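You operate a simulated robot arm through the tools that you are given. There is no shell and no other tool.

You run a simulated robot arm. Do the job below in one go: nothing can be reset, and whatever is moved stays where it is left.

JOB
Give the yellow pouch 2 pump strokes, then dunk it under the grid.
Fine: Vent before the seal lever goes back; leave it in the trough with the grid shut. Where these are worked on the way, their far stop is far enough and under half their travel is too little: seal lever.

The check looks at the end state, three seconds after you hand in, the way a careful person would. Anything else that was tipped, shoved, dropped, spilled or broken makes it a failure. Lids that push on must go on centred and level and be pressed home; caps that screw on are set level and turned clockwise until they are tight.

ROBOT AND FRAMES
A 7-joint arm with a two-finger parallel gripper, fixed in place. Base frame: the origin is at the foot of the arm, x ahead of it, y to its left, z up; the work surface is at about z = 0.8. Units: m, rad, N and s.
Its first joint turns from -2.601 to 2.601 rad. Payload 3.43 kg.
Tool frame: the origin (TCP) lies between the finger pads and is the grasp point; the fingertips stand 0.03 m ahead of it; z points along the fingers, y is the line along which they close. Largest opening 0.094 m; finger width 0.028, thickness 0.01; the body of the gripper, 0.05 by 0.096 m, starts 0.055 m behind the TCP.
Orientation is that of the tool frame in the base frame, as a unit quaternion [x, y, z, w]. With the fingers straight down and closing along the base's y, the tool's x points along the base's -x, its y along +y and its z along -z.

CONTROLS
- The arm moves only by the tool move_arm. Its argument "deltas" is a list of rows, each an object (a shift or turn left out is 0, a gripper value left out holds the last) with "jaw": the closure, from 0 (fully open) to 1 (shut); "slide": the shift along the base's x, y, z in m, a list of three; "turn": the turn, a rotation vector about the base's x, y, z in rad, a list of three. In form: [{"jaw": jaw, "slide": [dx, dy, dz], "turn": [rx, ry, rz]}, ...]. A call has 1 to 20 rows; each row shifts and turns the commanded pose from where the row before left it. A row lasts 0.2 s, in which the tool goes at most 0.05 m and 0.15 rad; a call with a longer step from one row to the next is refused whole, and so is a gripper value outside its range. Where a pose cannot be reached the arm comes as near as it can. A force on the tool above 90 N (or 10 N above the force at the start of the call, whichever is more), or a blocked arm, ends the call early, and 0.2 s more pass. Each finger travels about 0.045 m/s and halts on what it meets, pressing with about 22 N; the grip force reading is that of the motor and also rises with nothing between the fingers. The clock runs only during rows and for 0.2 s after the last one: add rows that do not move to give the fingers time. The reply holds the time, the measured pose of the TCP, the force on the tool along the base axes, the opening and the grip force, in the units named above and with some noise, with the torque about the TCP (base axes, N m) and any sound that the robot's microphone picked up.
- Cameras (640 x 400 px; columns grow to the right, rows downward): "scene" is fixed at [0.2203, -0.5005, 1.6433]; the picture's right is [0.72, -0.69, 0.00], its down [-0.39, -0.41, -0.82] and it looks along [0.57, 0.60, -0.57] (base axes); focal length 369 px, centre (320, 200). "wrist" rides on the gripper at [0.076, 0.014, -0.102] in the tool frame; the picture's right is [-0.18, 0.98, 0.00], its down [-0.75, -0.14, -0.64] and it looks along [-0.63, -0.12, 0.77] (tool axes); focal length 243 px, centre (320, 200). There is no depth. A picture from a camera that has moved, and an enlarged one, comes with that camera's place and axes in the base frame and with its lens.
- get_image(camera): a new picture of that camera. It takes no simulated time.
- close_up(camera, box): a new picture of the part [left, top, right, bottom] of that camera's present view, enlarged. It takes no simulated time.
- finish_job(): hands the job in; it is judged then, once.

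Nothing tells you positions but the pictures and the camera data. Unless the task says otherwise, let go and move clear before handing in.

The tools are called as a command line: name --argument value ..., lists and objects as JSON in quotes. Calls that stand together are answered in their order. move_arm: Moves the arm, as the interface text tells. Its arguments: {"type":"object","properties":{"deltas":{"type":"array","items":{"type":"object","properties":{"jaw":{"type":"number"},"slide":{"type":"array","items":{"type":"number"}},"turn":{"type":"array","items":{"type":"number"}}}}}},"required":["deltas"]} The other tools are called the same way: get_image (camera) takes a picture; close_up (camera, box) takes an enlarged picture of a part of a camera's view; finish_job () hands the job in.

At the start:

```text
time: 0.0
position: [0.8806, 0.4489, 1.2361]
orientation: [0.0, 1.0, 0.001, 0.0]
ft_force: [-0.5, 0.8, 0.7]
moment: [-0.01, -0.01, 0.0]
grip_width: 0.0942
grasp_force: 0.1
```

scene: 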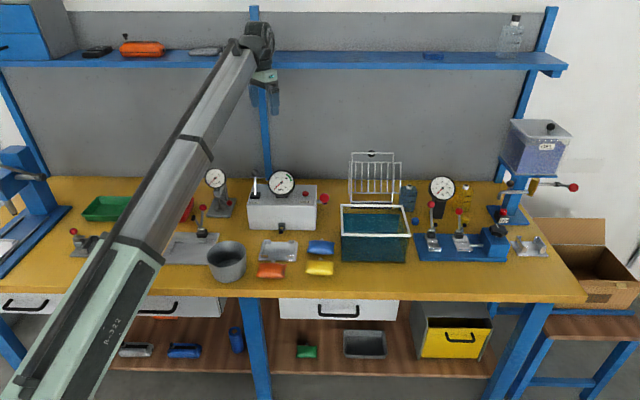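
wrist: 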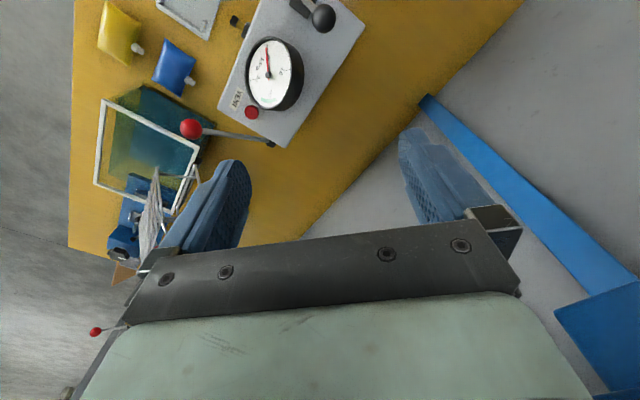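

I see a bench with coloured pouches, a trough with an open grid, a pump/gauge unit and a seal lever. First I'll look closer at everything before moving.

close_up --camera "scene" --box '[230, 140, 430, 290]'

close_up --camera "scene" --box '[400, 160, 560, 280]'

close_up --camera "scene" --box '[60, 150, 260, 290]'

close_up --camera "wrist" --box '[60, 0, 380, 280]'

```text
2.67 times, centred on (330, 215) of scene
camera zoom: at [0.2203, -0.5005, 1.6433], right [0.72, -0.69, 0.0], down [-0.39, -0.41, -0.82], along [0.57, 0.6, -0.57], focal length 984 px, centre (293, 160)
```

zoom: 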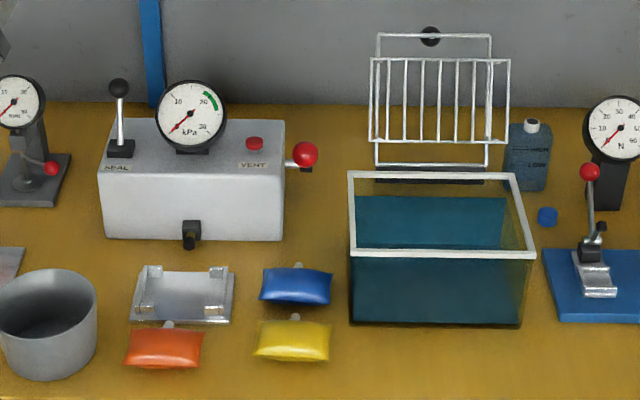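

```text
3.33 times, centred on (480, 220) of scene
camera zoom: at [0.2203, -0.5005, 1.6433], right [0.72, -0.69, 0.0], down [-0.39, -0.41, -0.82], along [0.57, 0.6, -0.57], focal length 1230 px, centre (-213, 133)
```

zoom: 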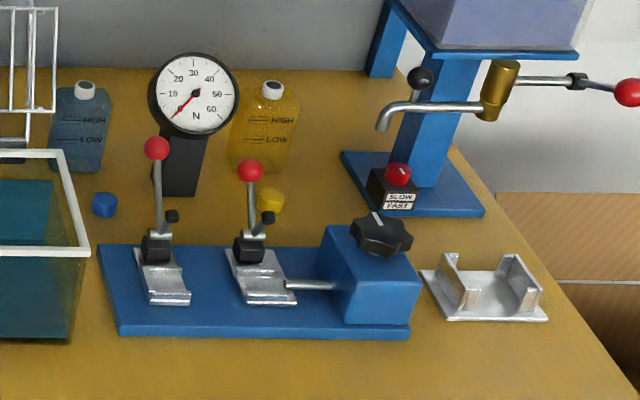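

```text
2.86 times, centred on (160, 220) of scene
camera zoom: at [0.2203, -0.5005, 1.6433], right [0.72, -0.69, 0.0], down [-0.39, -0.41, -0.82], along [0.57, 0.6, -0.57], focal length 1054 px, centre (777, 143)
```

zoom: 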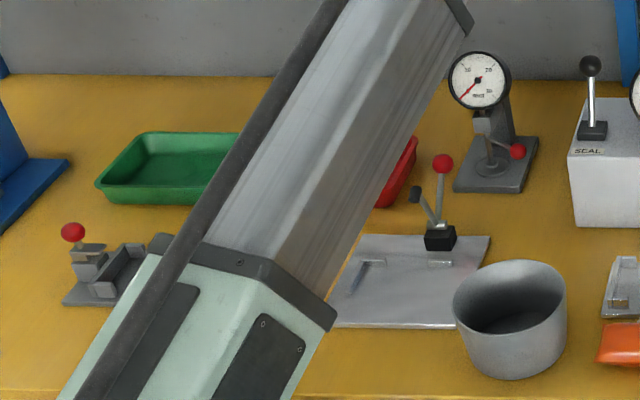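

```text
1.43 times, centred on (220, 140) of wrist
camera zoom: at [0.8033, 0.4633, 1.3367], right [0.18, 0.98, 0.0], down [0.75, -0.14, 0.64], along [0.63, -0.12, -0.77], focal length 347 px, centre (463, 286)
```

zoom: 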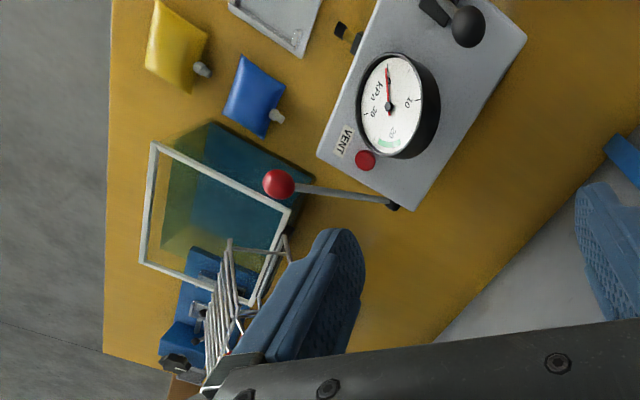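

The pressure test unit (SEAL lever, VENT button, pump lever with red knob, front port) sits behind a cradle. The yellow pouch is near (0.785, 0.09), and the trough with its upright grid is near (1.0, 0.07). I'll move the wrist camera over this area, squared to the bench, for better views.

move_arm --deltas '[{"slide": [-0.0133, -0.0369, 0], "turn": [0, 0, 0.101]}, {"slide": [-0.0133, -0.0369, 0], "turn": [0, 0, 0.101]}, {"slide": [-0.0133, -0.0369, 0], "turn": [0, 0, 0.101]}, {"slide": [-0.0133, -0.0369, 0], "turn": [0, 0, 0.101]}, {"slide": [-0.0133, -0.0369, 0], "turn": [0, 0, 0.101]}, {"slide": [-0.0133, -0.0369, 0], "turn": [0, 0, 0.101]}, {"slide": [-0.0133, -0.0369, 0], "turn": [0, 0, 0.101]}, {"slide": [-0.0133, -0.0369, 0], "turn": [0, 0, 0.101]}, {}, {}]'

get_image --camera "wrist"

get_image --camera "scene"

```text
time: 0.9
position: [0.8476, 0.3366, 1.2181]
orientation: [-0.152, 0.988, 0.005, 0.013]
ft_force: [-0.1, 0.2, -0.7]
moment: [-0.01, -0.01, 0.0]
grip_width: 0.0942
grasp_force: 0.0
out of reach, approached as far as the arm can: row 2, 3, 4
stopped in row 4: the force on the tool passed its limit at 100 N (the readings are from after the stop); the commanded pose is now the measured one
```

```text
taken
camera wrist: at [0.7688, 0.3269, 1.3172], right [-0.12, 0.99, 0.01], down [0.75, 0.08, 0.66], along [0.66, 0.08, -0.75], focal length 243 px, centre (320, 200)
```

wrist: 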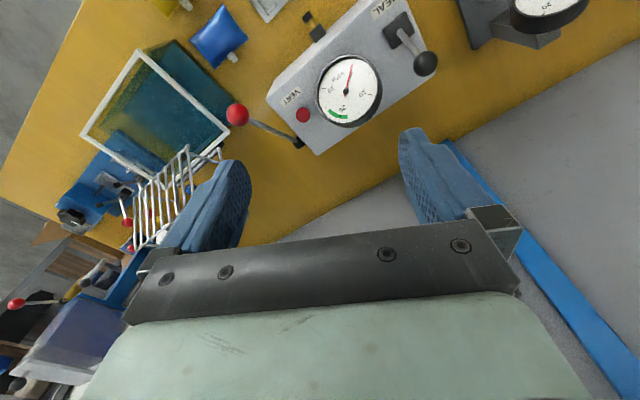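

```text
taken
```

scene: 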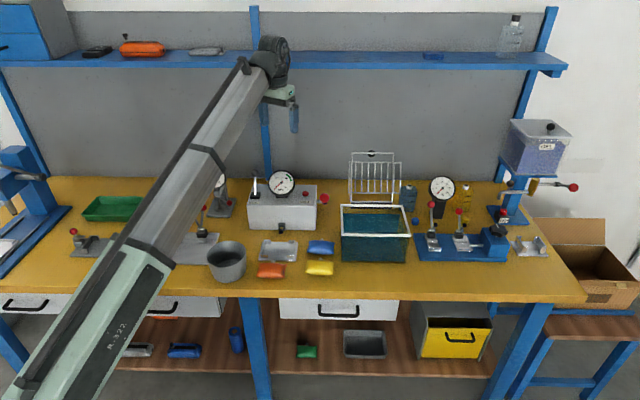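

The call stopped partway: the wrist was probably near the shelf or at an awkward reach, and nothing looks disturbed. I'll pull away from the shelf toward the front of the bench, without turning for now.

move_arm --deltas '[{"slide": [-0.015, -0.015, -0.01]}, {"slide": [-0.015, -0.015, -0.01]}, {"slide": [-0.015, -0.015, -0.01]}, {"slide": [-0.015, -0.015, -0.01]}, {}]'

get_image --camera "scene"

```text
time: 2.1
position: [0.7884, 0.2761, 1.1774]
orientation: [-0.151, 0.988, 0.004, 0.014]
ft_force: [0.0, -0.7, 0.6]
moment: [-0.01, -0.04, -0.02]
grip_width: 0.0939
grasp_force: 0.0
```

```text
taken
```

scene: 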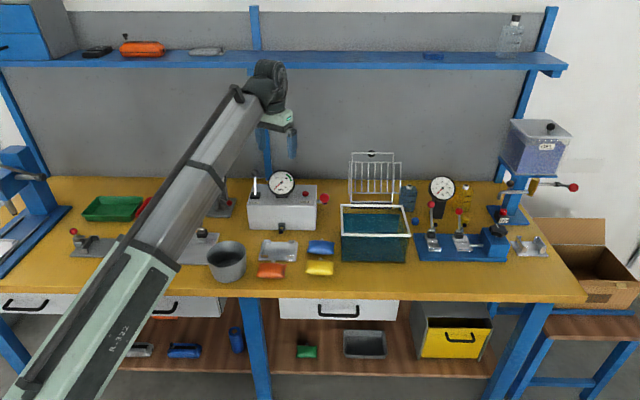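

That worked. Now I'll turn the wrist the rest of the way to square it with the bench, moving slightly back along the way.

move_arm --deltas '[{"slide": [-0.005, -0.015, 0], "turn": [0, 0, 0.08]}, {"slide": [-0.005, -0.015, 0], "turn": [0, 0, 0.08]}, {"slide": [-0.005, -0.015, 0], "turn": [0, 0, 0.08]}, {"slide": [-0.005, -0.015, 0], "turn": [0, 0, 0.08]}, {"slide": [0, -0.015, 0], "turn": [0, 0, 0.08]}, {"slide": [0, -0.015, 0], "turn": [0, 0, 0.08]}, {}, {}]'

get_image --camera "wrist"

get_image --camera "scene"

```text
time: 2.7
position: [0.7807, 0.2483, 1.1773]
orientation: [-0.221, 0.975, 0.005, 0.02]
ft_force: [7.2, -3.4, -8.9]
moment: [0.6, 0.12, 0.42]
grip_width: 0.0941
grasp_force: 0.1
stopped in row 3: the force on the tool passed its limit at 99 N (the readings are from after the stop); the commanded pose is now the measured one
```

```text
taken
camera wrist: at [0.7023, 0.2264, 1.2759], right [-0.26, 0.97, 0.01], down [0.72, 0.19, 0.67], along [0.65, 0.18, -0.74], focal length 243 px, centre (320, 200)
```

wrist: 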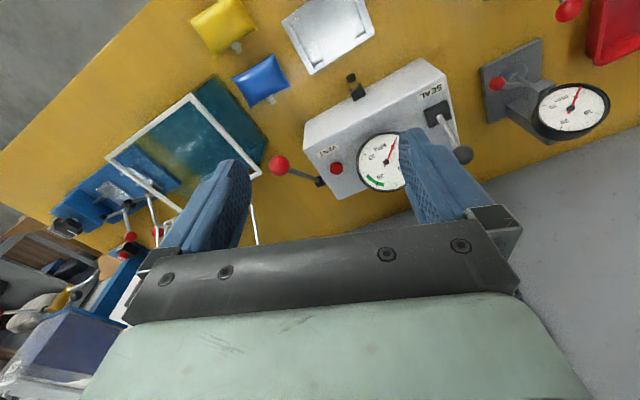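

```text
taken
```

scene: 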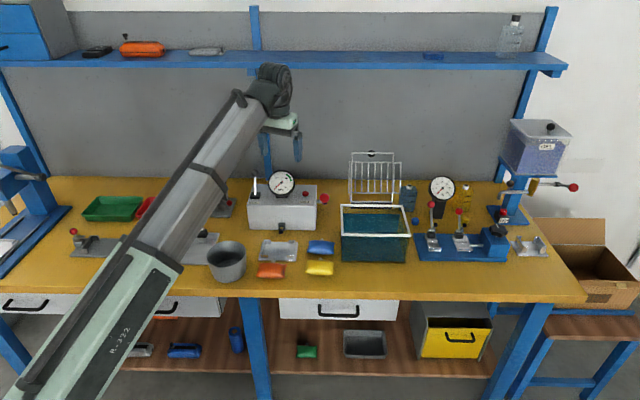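

Another stop on the turn, with no visible obstacle near the hand. I'll hold still to see if the force settles, then try a slow pure turn to find out what limits it.

move_arm --deltas '[{}, {}]'

move_arm --deltas '[{"turn": [0, 0, 0.03]}, {"turn": [0, 0, 0.03]}, {}]'

close_up --camera "scene" --box '[200, 50, 340, 170]'

```text
time: 3.3
position: [0.7806, 0.2468, 1.1771]
orientation: [-0.222, 0.975, 0.006, 0.02]
ft_force: [7.3, 1.0, -13.2]
moment: [0.21, -0.29, 0.12]
grip_width: 0.0938
grasp_force: 0.1
```

```text
time: 4.1
position: [0.7808, 0.2472, 1.1781]
orientation: [-0.25, 0.968, 0.006, 0.021]
ft_force: [11.9, 24.4, -34.4]
moment: [-2.38, -1.43, -1.82]
grip_width: 0.0939
grasp_force: 0.0
```

```text
3.33 times, centred on (270, 110) of scene
camera zoom: at [0.2203, -0.5005, 1.6433], right [0.72, -0.69, 0.0], down [-0.39, -0.41, -0.82], along [0.57, 0.6, -0.57], focal length 1230 px, centre (487, 500)
```

zoom: 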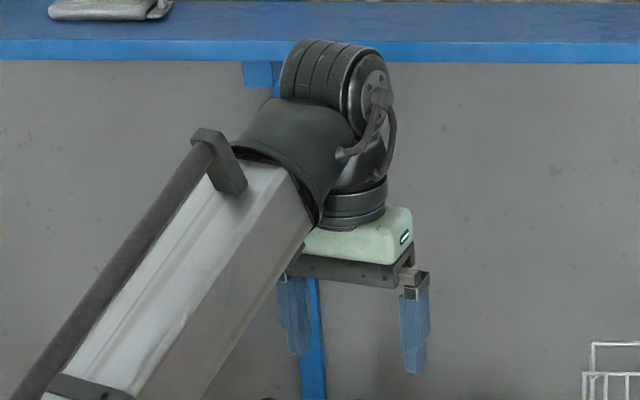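

The hand seems to be touching the robot's own forearm at this height. I'll turn back slightly to relieve it, descend to open up clearance over the clear area in front of the box, then try turning again.

move_arm --deltas '[{"turn": [0, 0, -0.06]}, {"turn": [0, 0, -0.06]}, {"slide": [-0.01, -0.01, -0.02]}, {"slide": [-0.01, -0.01, -0.03]}, {"slide": [-0.01, -0.01, -0.03]}, {"slide": [-0.01, -0.01, -0.03]}, {}]'

close_up --camera "scene" --box '[160, 60, 360, 210]'

```text
time: 5.7
position: [0.7413, 0.207, 1.0674]
orientation: [-0.193, 0.981, 0.005, 0.019]
ft_force: [0.4, 0.2, -0.2]
moment: [-0.04, -0.02, 0.0]
grip_width: 0.094
grasp_force: 0.0
```

```text
2.67 times, centred on (260, 135) of scene
camera zoom: at [0.2203, -0.5005, 1.6433], right [0.72, -0.69, 0.0], down [-0.39, -0.41, -0.82], along [0.57, 0.6, -0.57], focal length 984 px, centre (480, 373)
```

zoom: 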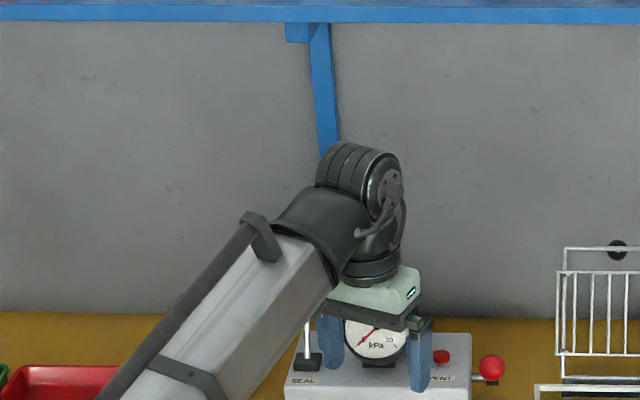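

Force is back to zero and there's more clearance now. I'll level the tool and turn on to the bench alignment (yaw about 0.81).

move_arm --deltas '[{"turn": [-0.0171, 0.0353, 0]}, {"turn": [0, 0, 0.07]}, {"turn": [0, 0, 0.07]}, {"turn": [0, 0, 0.07]}, {"turn": [0, 0, 0.07]}, {"turn": [0, 0, 0.07]}, {"turn": [0, 0, 0.068]}, {}]'

get_image --camera "wrist"

```text
time: 7.5
position: [0.7411, 0.2078, 1.0678]
orientation: [-0.393, 0.92, 0.0, -0.001]
ft_force: [0.1, -0.6, 0.2]
moment: [-0.02, 0.0, -0.04]
grip_width: 0.0939
grasp_force: 0.1
```

```text
taken
camera wrist: at [0.6776, 0.1632, 1.1693], right [-0.58, 0.81, 0.0], down [0.62, 0.45, 0.64], along [0.52, 0.37, -0.77], focal length 243 px, centre (320, 200)
```

wrist: 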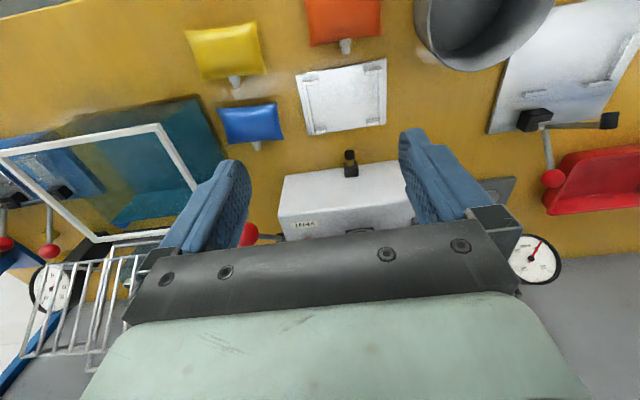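

The turn succeeded and the tool is level. Now I'll take close looks at the cradle, port and pouches.

close_up --camera "wrist" --box '[170, 0, 440, 250]'

close_up --camera "wrist" --box '[0, 80, 260, 370]'

close_up --camera "scene" --box '[240, 160, 350, 290]'

```text
1.60 times, centred on (305, 125) of wrist
camera zoom: at [0.6776, 0.1632, 1.1693], right [-0.58, 0.81, 0.0], down [0.62, 0.45, 0.64], along [0.52, 0.37, -0.77], focal length 388 px, centre (344, 320)
```

zoom: 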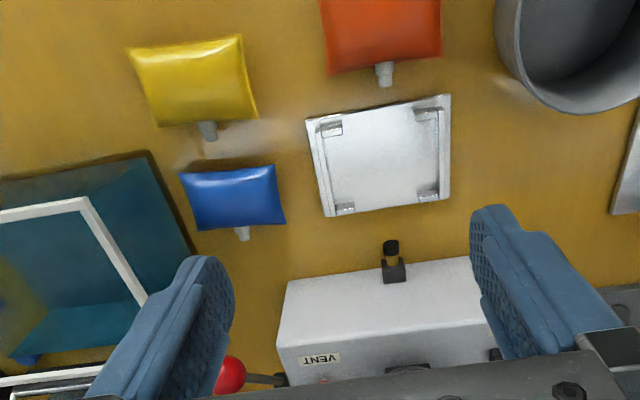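

```text
1.38 times, centred on (130, 225) of wrist
camera zoom: at [0.6776, 0.1632, 1.1693], right [-0.58, 0.81, 0.0], down [0.62, 0.45, 0.64], along [0.52, 0.37, -0.77], focal length 335 px, centre (582, 166)
```

zoom: 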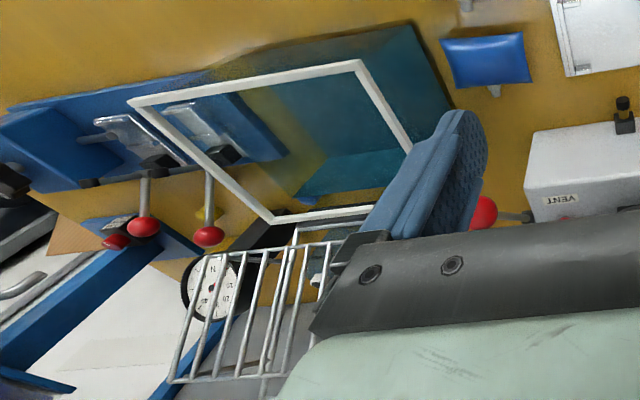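

```text
3.08 times, centred on (295, 225) of scene
camera zoom: at [0.2203, -0.5005, 1.6433], right [0.72, -0.69, 0.0], down [-0.39, -0.41, -0.82], along [0.57, 0.6, -0.57], focal length 1136 px, centre (397, 123)
```

zoom: 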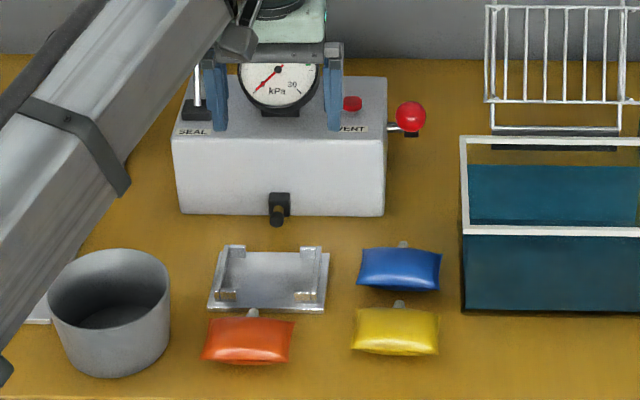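

The cradle has four corner clips and lines up with the port (L≈-0.14 in bench terms), and the yellow pouch is about 0.085 wide by 0.056 deep with its neck facing the back. Next I'll go forward to view the box top with its levers and button.

move_arm --deltas '[{"slide": [0.0, 0.0, 0.02]}, {"slide": [0.012, 0.013, 0.01]}, {"slide": [0.012, 0.013, 0.01]}, {"slide": [0.015, 0.015, 0]}, {"slide": [0.015, 0.015, 0]}, {"slide": [0.015, 0.015, 0]}, {}]'

get_image --camera "wrist"

```text
time: 9.1
position: [0.8099, 0.279, 1.1072]
orientation: [-0.391, 0.92, 0.0, 0.0]
ft_force: [0.0, -0.2, -0.2]
moment: [0.0, -0.02, 0.07]
grip_width: 0.094
grasp_force: 0.1
```

```text
taken
camera wrist: at [0.7464, 0.2341, 1.2087], right [-0.58, 0.81, 0.0], down [0.62, 0.45, 0.64], along [0.52, 0.37, -0.77], focal length 243 px, centre (320, 200)
```

wrist: 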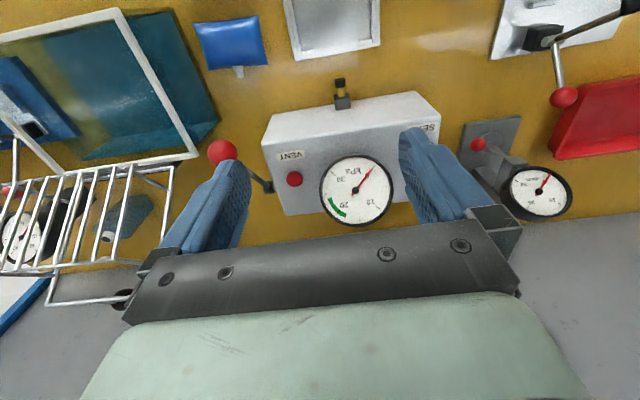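

close_up --camera "wrist" --box '[180, 60, 460, 250]'

close_up --camera "wrist" --box '[0, 0, 240, 320]'

close_up --camera "scene" --box '[235, 165, 345, 245]'

```text
2.11 times, centred on (320, 155) of wrist
camera zoom: at [0.7464, 0.2341, 1.2087], right [-0.58, 0.81, 0.0], down [0.62, 0.45, 0.64], along [0.52, 0.37, -0.77], focal length 511 px, centre (320, 295)
```

zoom: 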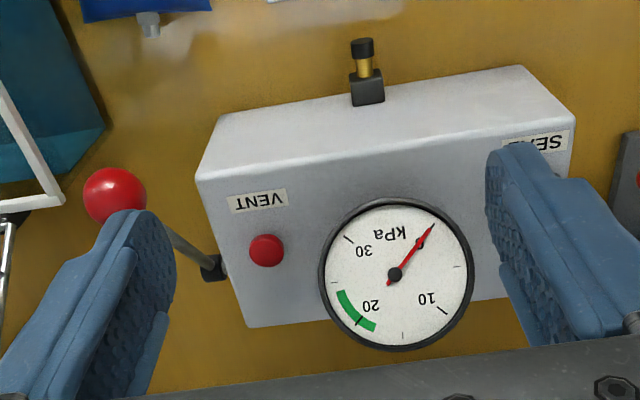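

```text
1.25 times, centred on (120, 160) of wrist
camera zoom: at [0.7464, 0.2341, 1.2087], right [-0.58, 0.81, 0.0], down [0.62, 0.45, 0.64], along [0.52, 0.37, -0.77], focal length 303 px, centre (570, 250)
```

zoom: 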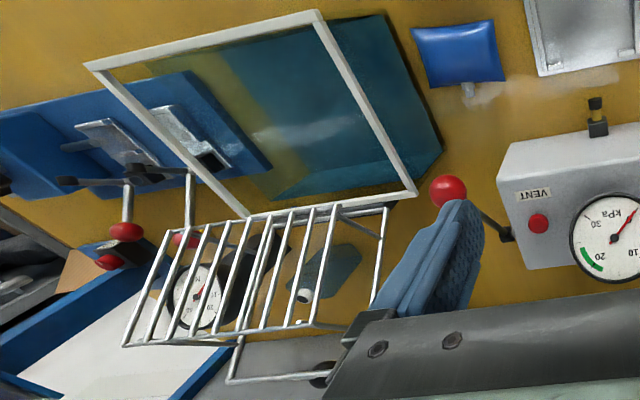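

```text
5.00 times, centred on (290, 205) of scene
camera zoom: at [0.2203, -0.5005, 1.6433], right [0.72, -0.69, 0.0], down [-0.39, -0.41, -0.82], along [0.57, 0.6, -0.57], focal length 1845 px, centre (470, 175)
```

zoom: 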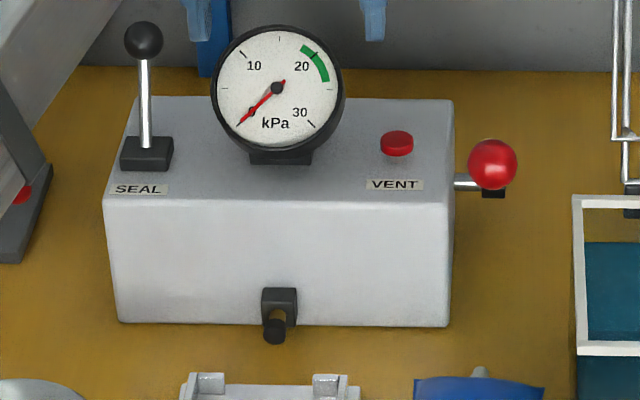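

Box layout is clear: the pump lever pivots at the right rear with its red ball at about (0.93, 0.22, 0.95), and the seal lever ball is at about (0.823, 0.464, 0.99), leaning back. Now I'll get a close view of the yellow pouch and the cradle.

move_arm --deltas '[{"slide": [-0.008, -0.0158, -0.01]}, {"slide": [-0.008, -0.0158, -0.02]}, {"slide": [-0.008, -0.0158, -0.02]}, {"slide": [-0.008, -0.0158, -0.02]}, {"slide": [-0.008, -0.0158, -0.02]}, {"slide": [-0.008, -0.0158, -0.02]}, {"slide": [-0.008, -0.0158, -0.02]}, {"slide": [-0.008, -0.0158, -0.02]}, {}]'

get_image --camera "wrist"

close_up --camera "wrist" --box '[180, 50, 460, 250]'

close_up --camera "scene" --box '[330, 140, 430, 280]'

```text
time: 11.1
position: [0.7468, 0.1516, 0.958]
orientation: [-0.391, 0.92, 0.0, 0.0]
ft_force: [0.0, -0.7, -0.9]
moment: [0.0, -0.03, 0.0]
grip_width: 0.0939
grasp_force: 0.0
```

```text
taken
camera wrist: at [0.6831, 0.1075, 1.0591], right [-0.58, 0.81, 0.0], down [0.62, 0.45, 0.64], along [0.52, 0.37, -0.77], focal length 243 px, centre (320, 200)
```

wrist: 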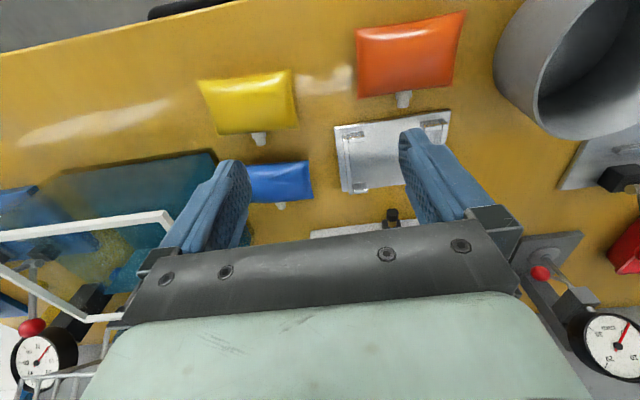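

```text
2.00 times, centred on (320, 150) of wrist
camera zoom: at [0.6831, 0.1075, 1.0591], right [-0.58, 0.81, 0.0], down [0.62, 0.45, 0.64], along [0.52, 0.37, -0.77], focal length 485 px, centre (320, 300)
```

zoom: 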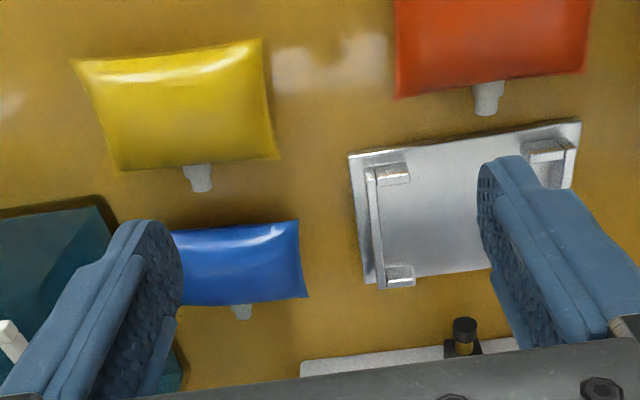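

```text
2.86 times, centred on (380, 210) of scene
camera zoom: at [0.2203, -0.5005, 1.6433], right [0.72, -0.69, 0.0], down [-0.39, -0.41, -0.82], along [0.57, 0.6, -0.57], focal length 1054 px, centre (149, 171)
```

zoom: 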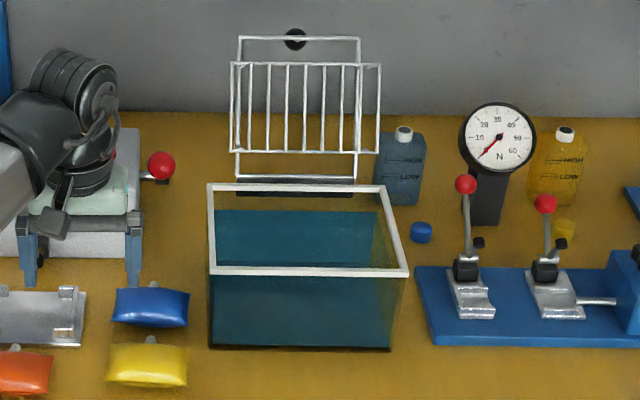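

The cradle has side rails with inward lips at the corners, open at the middle of its front and back edges. I want an unobstructed close view of the cradle and of the pouch's thickness before choosing the grip.

move_arm --deltas '[{"slide": [-0.02, 0.02, -0.01]}, {"slide": [-0.02, 0.02, -0.01]}, {"slide": [-0.015, 0.015, -0.01]}, {}]'

close_up --camera "wrist" --box '[180, 50, 440, 230]'

```text
time: 12.1
position: [0.6915, 0.2067, 0.9278]
orientation: [-0.391, 0.92, 0.001, 0.0]
ft_force: [1.1, 0.3, 0.5]
moment: [0.01, 0.02, -0.03]
grip_width: 0.0939
grasp_force: 0.0
```

```text
2.22 times, centred on (310, 140) of wrist
camera zoom: at [0.627, 0.1627, 1.0288], right [-0.58, 0.81, 0.0], down [0.62, 0.45, 0.64], along [0.52, 0.37, -0.77], focal length 539 px, centre (342, 333)
```

zoom: 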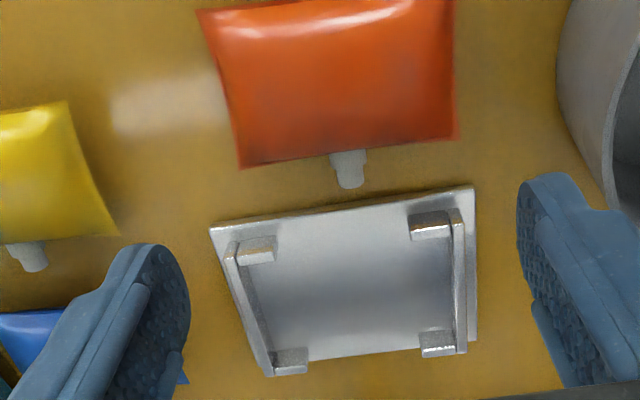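

The cradle interior measures about 0.095 by 0.058, so the pouch fits with a few millimetres to spare. I'll zoom in to judge pouch thickness and rail height.

close_up --camera "scene" --box '[300, 252, 340, 280]'

close_up --camera "scene" --box '[255, 215, 303, 285]'

```text
14.29 times, centred on (320, 266) of scene
camera zoom: at [0.2203, -0.5005, 1.6433], right [0.72, -0.69, 0.0], down [-0.39, -0.41, -0.82], along [0.57, 0.6, -0.57], focal length 5272 px, centre (320, -743)
```

zoom: 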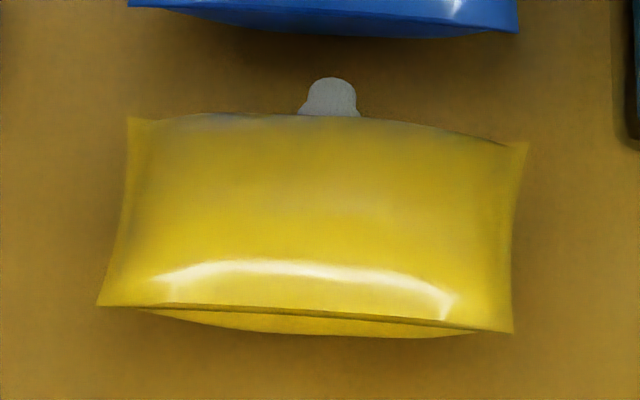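

```text
5.71 times, centred on (279, 250) of scene
camera zoom: at [0.2203, -0.5005, 1.6433], right [0.72, -0.69, 0.0], down [-0.39, -0.41, -0.82], along [0.57, 0.6, -0.57], focal length 2109 px, centre (554, -86)
```

zoom: 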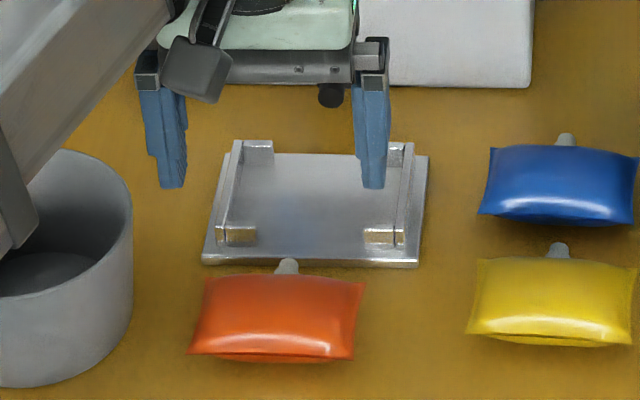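

The pouch is a pillow with a mid-height seam and a short neck, turned about 5° clockwise from the bench axes. The cradle rails look about as high as the seam. I'll zoom further to measure the cradle exactly.

close_up --camera "scene" --box '[260, 232, 300, 262]'

close_up --camera "wrist" --box '[255, 125, 385, 225]'

```text
13.33 times, centred on (280, 247) of scene
camera zoom: at [0.2203, -0.5005, 1.6433], right [0.72, -0.69, 0.0], down [-0.39, -0.41, -0.82], along [0.57, 0.6, -0.57], focal length 4920 px, centre (853, -427)
```

zoom: 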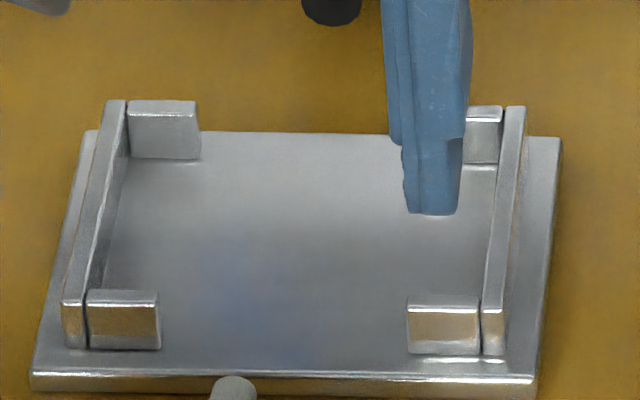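

```text
4.00 times, centred on (320, 175) of wrist
camera zoom: at [0.627, 0.1627, 1.0288], right [-0.58, 0.81, 0.0], down [0.62, 0.45, 0.64], along [0.52, 0.37, -0.77], focal length 970 px, centre (320, 300)
```

zoom: 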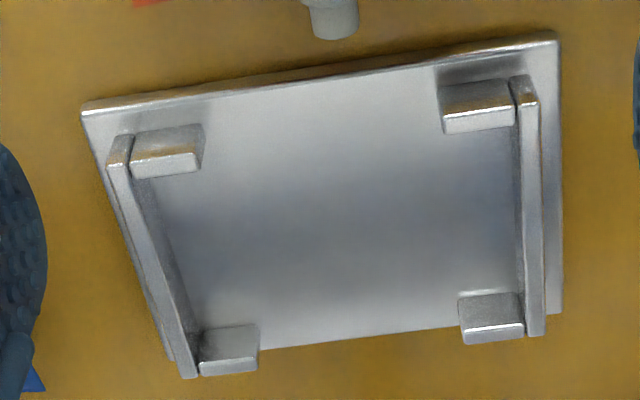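

The cradle centre is about (0.752, 0.260), rail tops are at z≈0.8195, and the inner space is 0.096 × 0.064. I'll hover over the yellow pouch with the jaw aligned to its long axis and check the alignment.

move_arm --deltas '[{"slide": [0.0246, -0.0272, 0], "turn": [0, 0, -0.022]}, {"slide": [0.0246, -0.0272, 0], "turn": [0, 0, -0.022]}, {"slide": [0.0246, -0.0272, 0], "turn": [0, 0, -0.022]}, {"slide": [0.0247, -0.0272, -0.008], "turn": [0, 0, -0.022]}, {}, {}]'

get_image --camera "wrist"

close_up --camera "wrist" --box '[220, 70, 420, 200]'

close_up --camera "scene" --box '[280, 225, 360, 285]'

```text
time: 13.5
position: [0.7886, 0.0983, 0.9192]
orientation: [-0.351, 0.937, 0.0, 0.001]
ft_force: [0.3, 0.6, -0.7]
moment: [0.03, 0.03, 0.03]
grip_width: 0.0938
grasp_force: 0.0
```

```text
taken
camera wrist: at [0.7219, 0.059, 1.0212], right [-0.51, 0.86, 0.0], down [0.66, 0.39, 0.64], along [0.55, 0.33, -0.77], focal length 243 px, centre (320, 200)
```

wrist: 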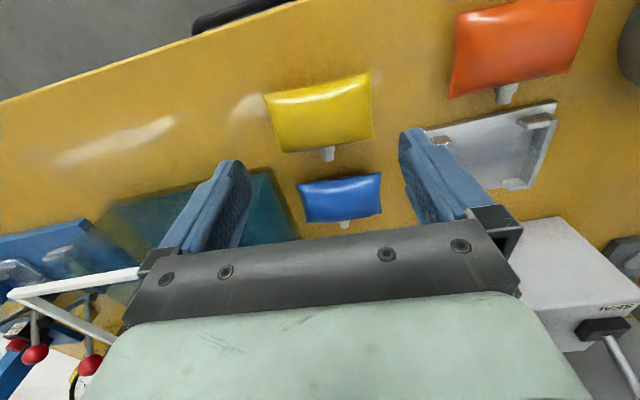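

```text
3.08 times, centred on (320, 135) of wrist
camera zoom: at [0.7219, 0.059, 1.0212], right [-0.51, 0.86, 0.0], down [0.66, 0.39, 0.64], along [0.55, 0.33, -0.77], focal length 746 px, centre (320, 400)
```

zoom: 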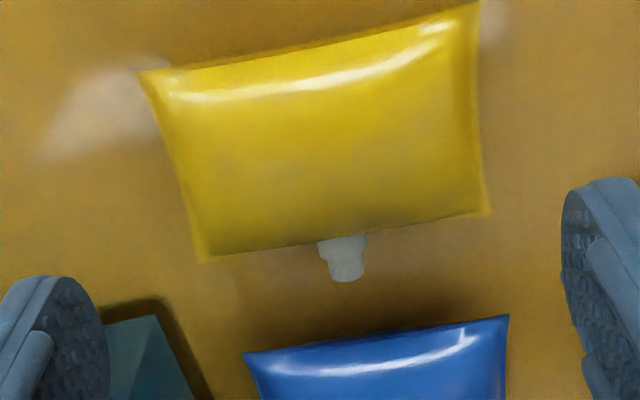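

```text
6.67 times, centred on (320, 255) of scene
camera zoom: at [0.2203, -0.5005, 1.6433], right [0.72, -0.69, 0.0], down [-0.39, -0.41, -0.82], along [0.57, 0.6, -0.57], focal length 2460 px, centre (320, -167)
```

zoom: 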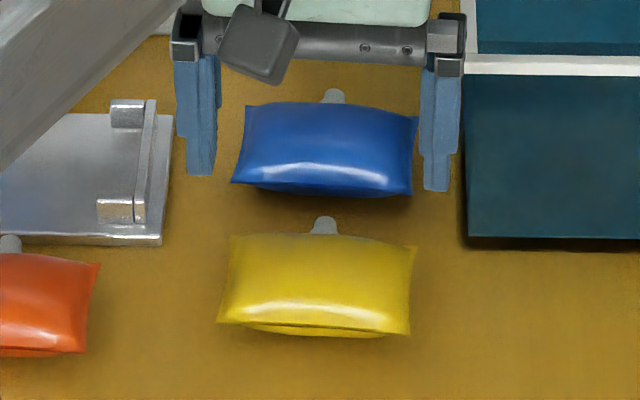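

The pouch is aligned with the jaw within about half a degree and sits about 4 mm ahead of the tool. I'll correct for that and go down partway, then check finger clearance.

move_arm --deltas '[{"slide": [0.0029, 0.0031, -0.01]}, {"slide": [0, 0, -0.02]}, {"slide": [0, 0, -0.02]}, {}, {}]'

close_up --camera "wrist" --box '[160, 60, 460, 250]'

close_up --camera "scene" --box '[290, 230, 350, 280]'

```text
time: 14.7
position: [0.7927, 0.1025, 0.8705]
orientation: [-0.351, 0.936, 0.0, 0.0]
ft_force: [0.1, 0.0, -0.1]
moment: [0.02, -0.01, 0.01]
grip_width: 0.0936
grasp_force: 0.0
```

```text
2.11 times, centred on (310, 155) of wrist
camera zoom: at [0.7255, 0.0626, 0.9715], right [-0.51, 0.86, 0.0], down [0.66, 0.39, 0.64], along [0.55, 0.33, -0.77], focal length 511 px, centre (341, 295)
```

zoom: 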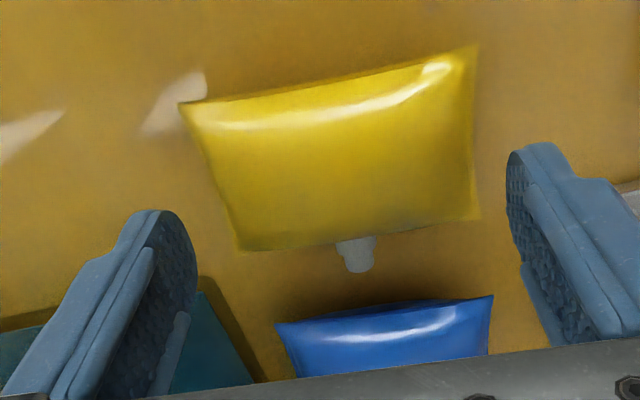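

```text
8.00 times, centred on (320, 255) of scene
camera zoom: at [0.2203, -0.5005, 1.6433], right [0.72, -0.69, 0.0], down [-0.39, -0.41, -0.82], along [0.57, 0.6, -0.57], focal length 2952 px, centre (320, -240)
```

zoom: 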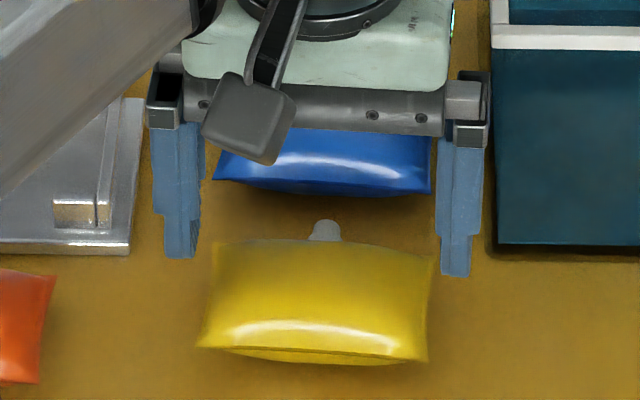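

Centred within about 1 mm. I'll lower to gripping height and close slowly.

move_arm --deltas '[{"slide": [0, 0, -0.0115]}, {"slide": [0, 0, -0.0115]}, {"slide": [0, 0, -0.0115]}, {}]'

close_up --camera "wrist" --box '[160, 60, 460, 250]'

close_up --camera "scene" --box '[290, 230, 350, 280]'

```text
time: 15.7
position: [0.7943, 0.1005, 0.8353]
orientation: [-0.351, 0.937, 0.0, -0.001]
ft_force: [0.9, -0.5, 9.8]
moment: [0.0, -0.02, 0.0]
grip_width: 0.0941
grasp_force: 0.2
```

```text
2.11 times, centred on (310, 155) of wrist
camera zoom: at [0.7255, 0.0629, 0.9366], right [-0.51, 0.86, 0.0], down [0.66, 0.39, 0.64], along [0.55, 0.33, -0.77], focal length 511 px, centre (341, 295)
```

zoom: 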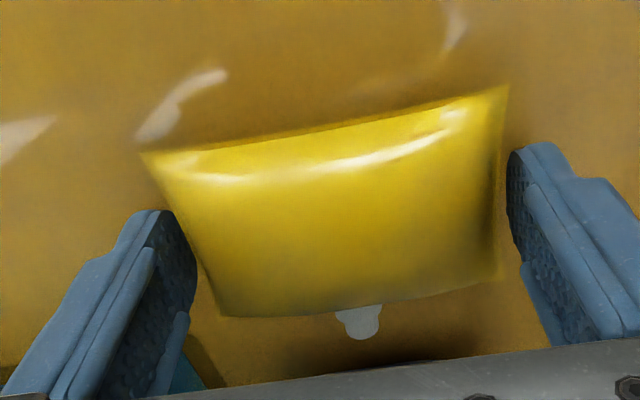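

```text
8.00 times, centred on (320, 255) of scene
camera zoom: at [0.2203, -0.5005, 1.6433], right [0.72, -0.69, 0.0], down [-0.39, -0.41, -0.82], along [0.57, 0.6, -0.57], focal length 2952 px, centre (320, -240)
```

zoom: 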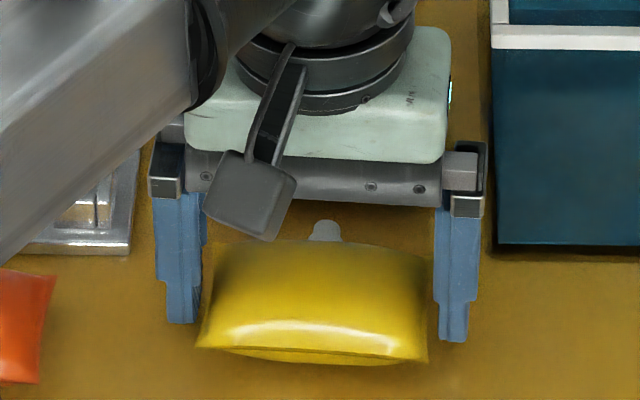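

A light upward force with no torque suggests both fingertips are just touching the table, so the surface is at about z=0.805. I'll lift 2 mm and close gently.

move_arm --deltas '[{"slide": [0, 0, 0.002]}, {}, {}]'

move_arm --deltas '[{"jaw": 0.05}, {"jaw": 0.1}, {"jaw": 0.15}, {"jaw": 0.2}, {"jaw": 0.25}, {}]'

close_up --camera "wrist" --box '[160, 60, 460, 250]'

```text
time: 16.5
position: [0.7933, 0.1016, 0.8369]
orientation: [-0.351, 0.936, -0.001, 0.0]
ft_force: [-0.8, -0.7, -0.4]
moment: [0.02, -0.02, 0.0]
grip_width: 0.0941
grasp_force: 0.0
```

```text
time: 17.9
position: [0.7933, 0.1012, 0.8375]
orientation: [-0.351, 0.936, 0.0, 0.0]
ft_force: [0.1, -0.1, -0.3]
moment: [0.03, -0.02, 0.0]
grip_width: 0.0936
grasp_force: 22.6
```

```text
2.11 times, centred on (310, 155) of wrist
camera zoom: at [0.7256, 0.063, 0.9385], right [-0.51, 0.86, 0.0], down [0.66, 0.39, 0.64], along [0.55, 0.33, -0.77], focal length 511 px, centre (341, 295)
```

zoom: 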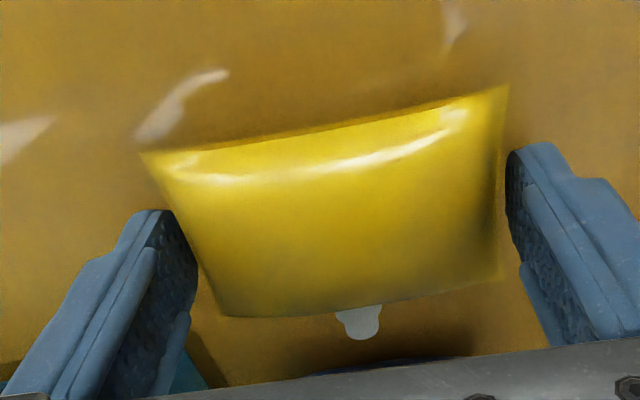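

The fingers are already pressing on the pouch at 0.0936 opening with 22.6 N. I'll lift slightly and see if it comes along.

move_arm --deltas '[{"slide": [0, 0, 0.005]}, {"slide": [0, 0, 0.01]}, {"slide": [0, 0, 0.01]}, {}]'

close_up --camera "wrist" --box '[160, 60, 460, 250]'

close_up --camera "scene" --box '[290, 230, 350, 280]'

```text
time: 18.9
position: [0.7932, 0.102, 0.8615]
orientation: [-0.352, 0.936, 0.001, 0.001]
ft_force: [0.1, -0.3, -0.4]
moment: [0.06, 0.01, 0.0]
grip_width: 0.0934
grasp_force: 22.1
```

```text
2.11 times, centred on (310, 155) of wrist
camera zoom: at [0.7258, 0.0633, 0.9639], right [-0.51, 0.86, 0.0], down [0.66, 0.39, 0.64], along [0.55, 0.33, -0.77], focal length 511 px, centre (341, 295)
```

zoom: 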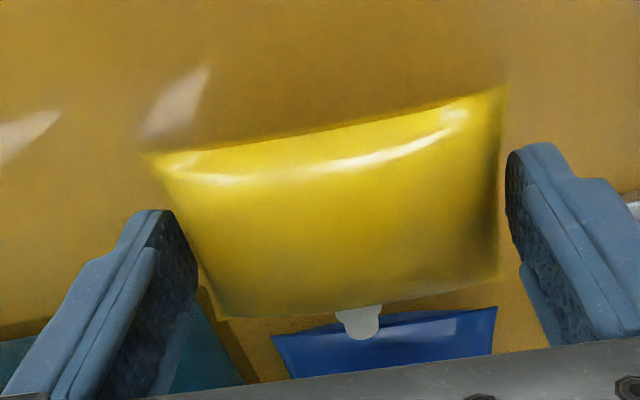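

```text
8.00 times, centred on (320, 255) of scene
camera zoom: at [0.2203, -0.5005, 1.6433], right [0.72, -0.69, 0.0], down [-0.39, -0.41, -0.82], along [0.57, 0.6, -0.57], focal length 2952 px, centre (320, -240)
```

zoom: 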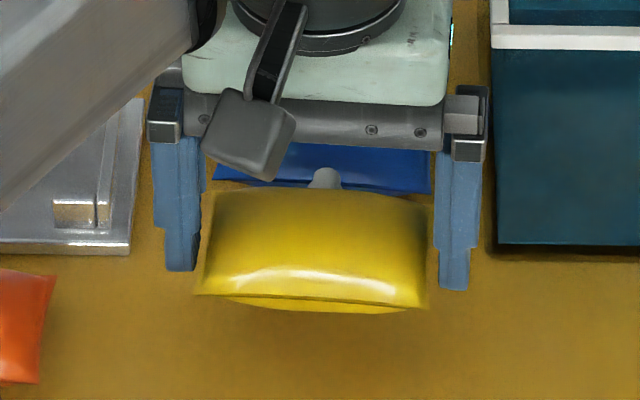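

The pouch is held. I'll lift it, square it to the cradle and move above the cradle.

move_arm --deltas '[{"slide": [0, 0, 0.02]}, {"slide": [0, 0, 0.02]}, {"slide": [-0.006, 0.0225, 0], "turn": [0, 0, 0.0124]}, {"slide": [-0.006, 0.0225, 0], "turn": [0, 0, 0.0124]}, {"slide": [-0.006, 0.0225, 0], "turn": [0, 0, 0.0124]}, {"slide": [-0.006, 0.0225, 0], "turn": [0, 0, 0.0124]}, {"slide": [-0.006, 0.0225, 0], "turn": [0, 0, 0.0124]}, {"slide": [-0.006, 0.0225, 0], "turn": [0, 0, 0.0124]}, {"slide": [-0.006, 0.0225, 0], "turn": [0, 0, 0.0124]}, {}, {}]'

close_up --camera "wrist" --box '[160, 60, 460, 250]'

close_up --camera "scene" --box '[250, 205, 310, 265]'

```text
time: 21.3
position: [0.7504, 0.2599, 0.9017]
orientation: [-0.391, 0.921, 0.0, 0.001]
ft_force: [0.0, 0.4, -0.1]
moment: [0.02, -0.01, -0.03]
grip_width: 0.0936
grasp_force: 21.9
```

```text
2.11 times, centred on (310, 155) of wrist
camera zoom: at [0.6866, 0.2148, 1.0035], right [-0.58, 0.81, 0.0], down [0.62, 0.44, 0.64], along [0.52, 0.37, -0.77], focal length 511 px, centre (341, 295)
```

zoom: 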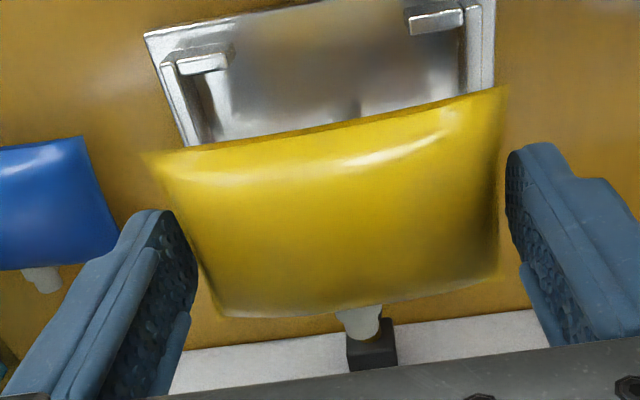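

```text
6.67 times, centred on (280, 235) of scene
camera zoom: at [0.2203, -0.5005, 1.6433], right [0.72, -0.69, 0.0], down [-0.39, -0.41, -0.82], along [0.57, 0.6, -0.57], focal length 2460 px, centre (587, -33)
```

zoom: 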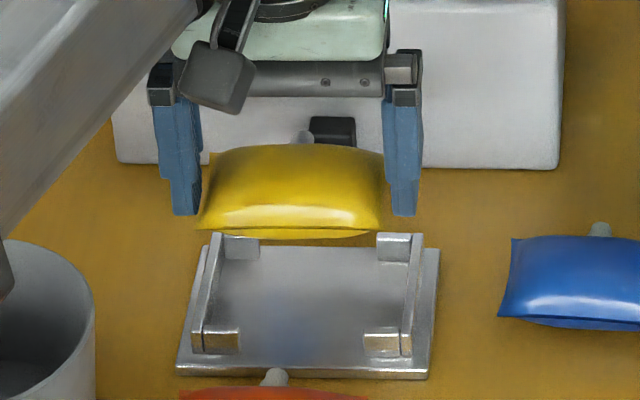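

The pouch hangs above the cradle, about 2 mm off laterally by the camera geometry. I'll correct, come down partway and recheck.

move_arm --deltas '[{"slide": [0.0022, -0.0004, -0.005]}, {"slide": [0, 0, -0.015]}, {"slide": [0, 0, -0.013]}, {}, {}]'

close_up --camera "wrist" --box '[200, 60, 420, 210]'

close_up --camera "scene" --box '[255, 220, 305, 265]'

```text
time: 22.5
position: [0.7535, 0.2596, 0.8697]
orientation: [-0.39, 0.921, 0.001, 0.0]
ft_force: [0.1, -0.6, 0.3]
moment: [-0.03, 0.0, -0.02]
grip_width: 0.0934
grasp_force: 22.1
```

```text
2.67 times, centred on (310, 135) of wrist
camera zoom: at [0.6888, 0.2143, 0.9708], right [-0.58, 0.81, 0.0], down [0.62, 0.44, 0.64], along [0.52, 0.37, -0.77], focal length 647 px, centre (347, 373)
```

zoom: 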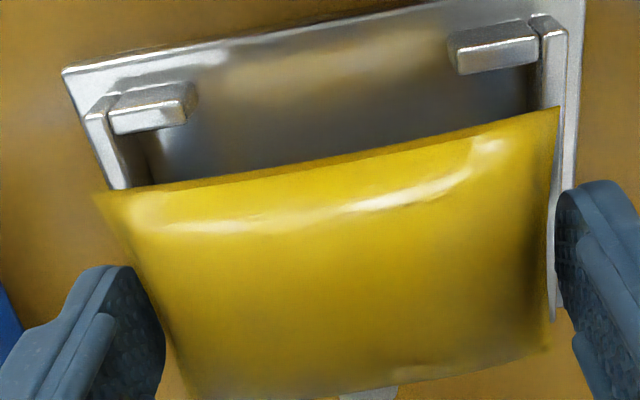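

```text
8.89 times, centred on (280, 242) of scene
camera zoom: at [0.2203, -0.5005, 1.6433], right [0.72, -0.69, 0.0], down [-0.39, -0.41, -0.82], along [0.57, 0.6, -0.57], focal length 3280 px, centre (676, -178)
```

zoom: 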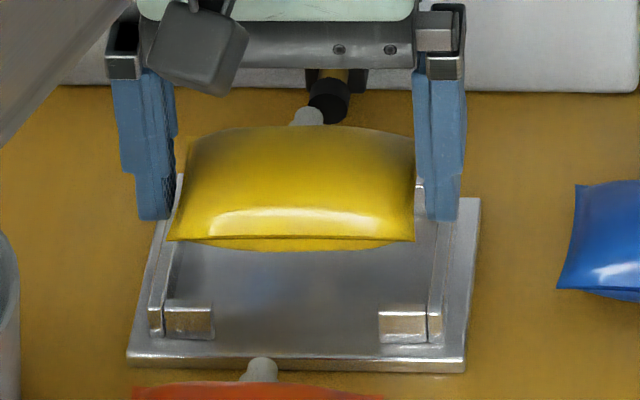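

Alignment looks good within about a millimetre. I'll descend another centimetre with a tiny shift right and look again.

move_arm --deltas '[{"slide": [0.0004, -0.0004, -0.005]}, {"slide": [0, 0, -0.005]}, {}, {}]'

close_up --camera "wrist" --box '[200, 60, 420, 210]'

close_up --camera "scene" --box '[255, 220, 305, 265]'

```text
time: 23.5
position: [0.7535, 0.2577, 0.8589]
orientation: [-0.391, 0.92, 0.0, 0.001]
ft_force: [0.8, -0.2, -0.6]
moment: [-0.01, -0.01, -0.01]
grip_width: 0.0934
grasp_force: 21.7
```

```text
2.67 times, centred on (310, 135) of wrist
camera zoom: at [0.6891, 0.2139, 0.9609], right [-0.58, 0.81, 0.0], down [0.62, 0.44, 0.64], along [0.52, 0.37, -0.77], focal length 647 px, centre (347, 373)
```

zoom: 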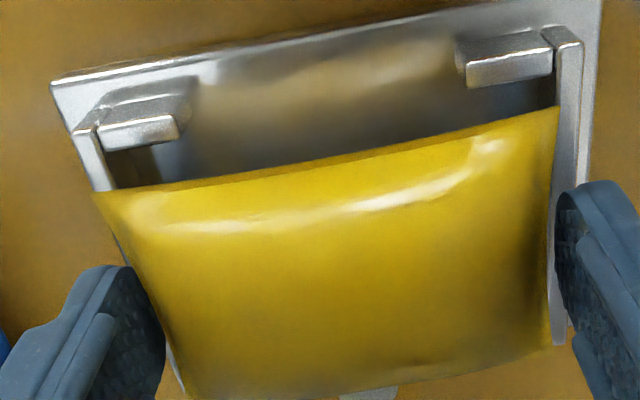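

```text
8.89 times, centred on (280, 242) of scene
camera zoom: at [0.2203, -0.5005, 1.6433], right [0.72, -0.69, 0.0], down [-0.39, -0.41, -0.82], along [0.57, 0.6, -0.57], focal length 3280 px, centre (676, -178)
```

zoom: 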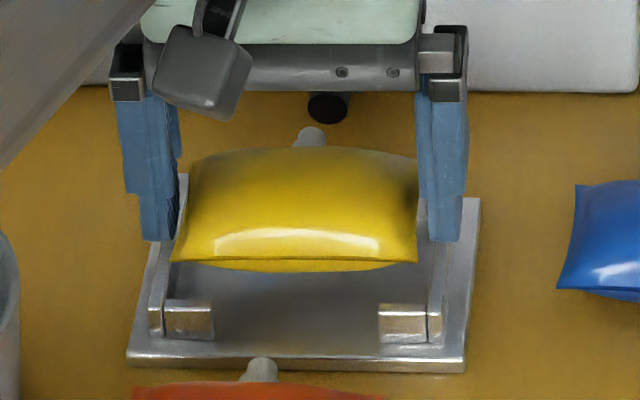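

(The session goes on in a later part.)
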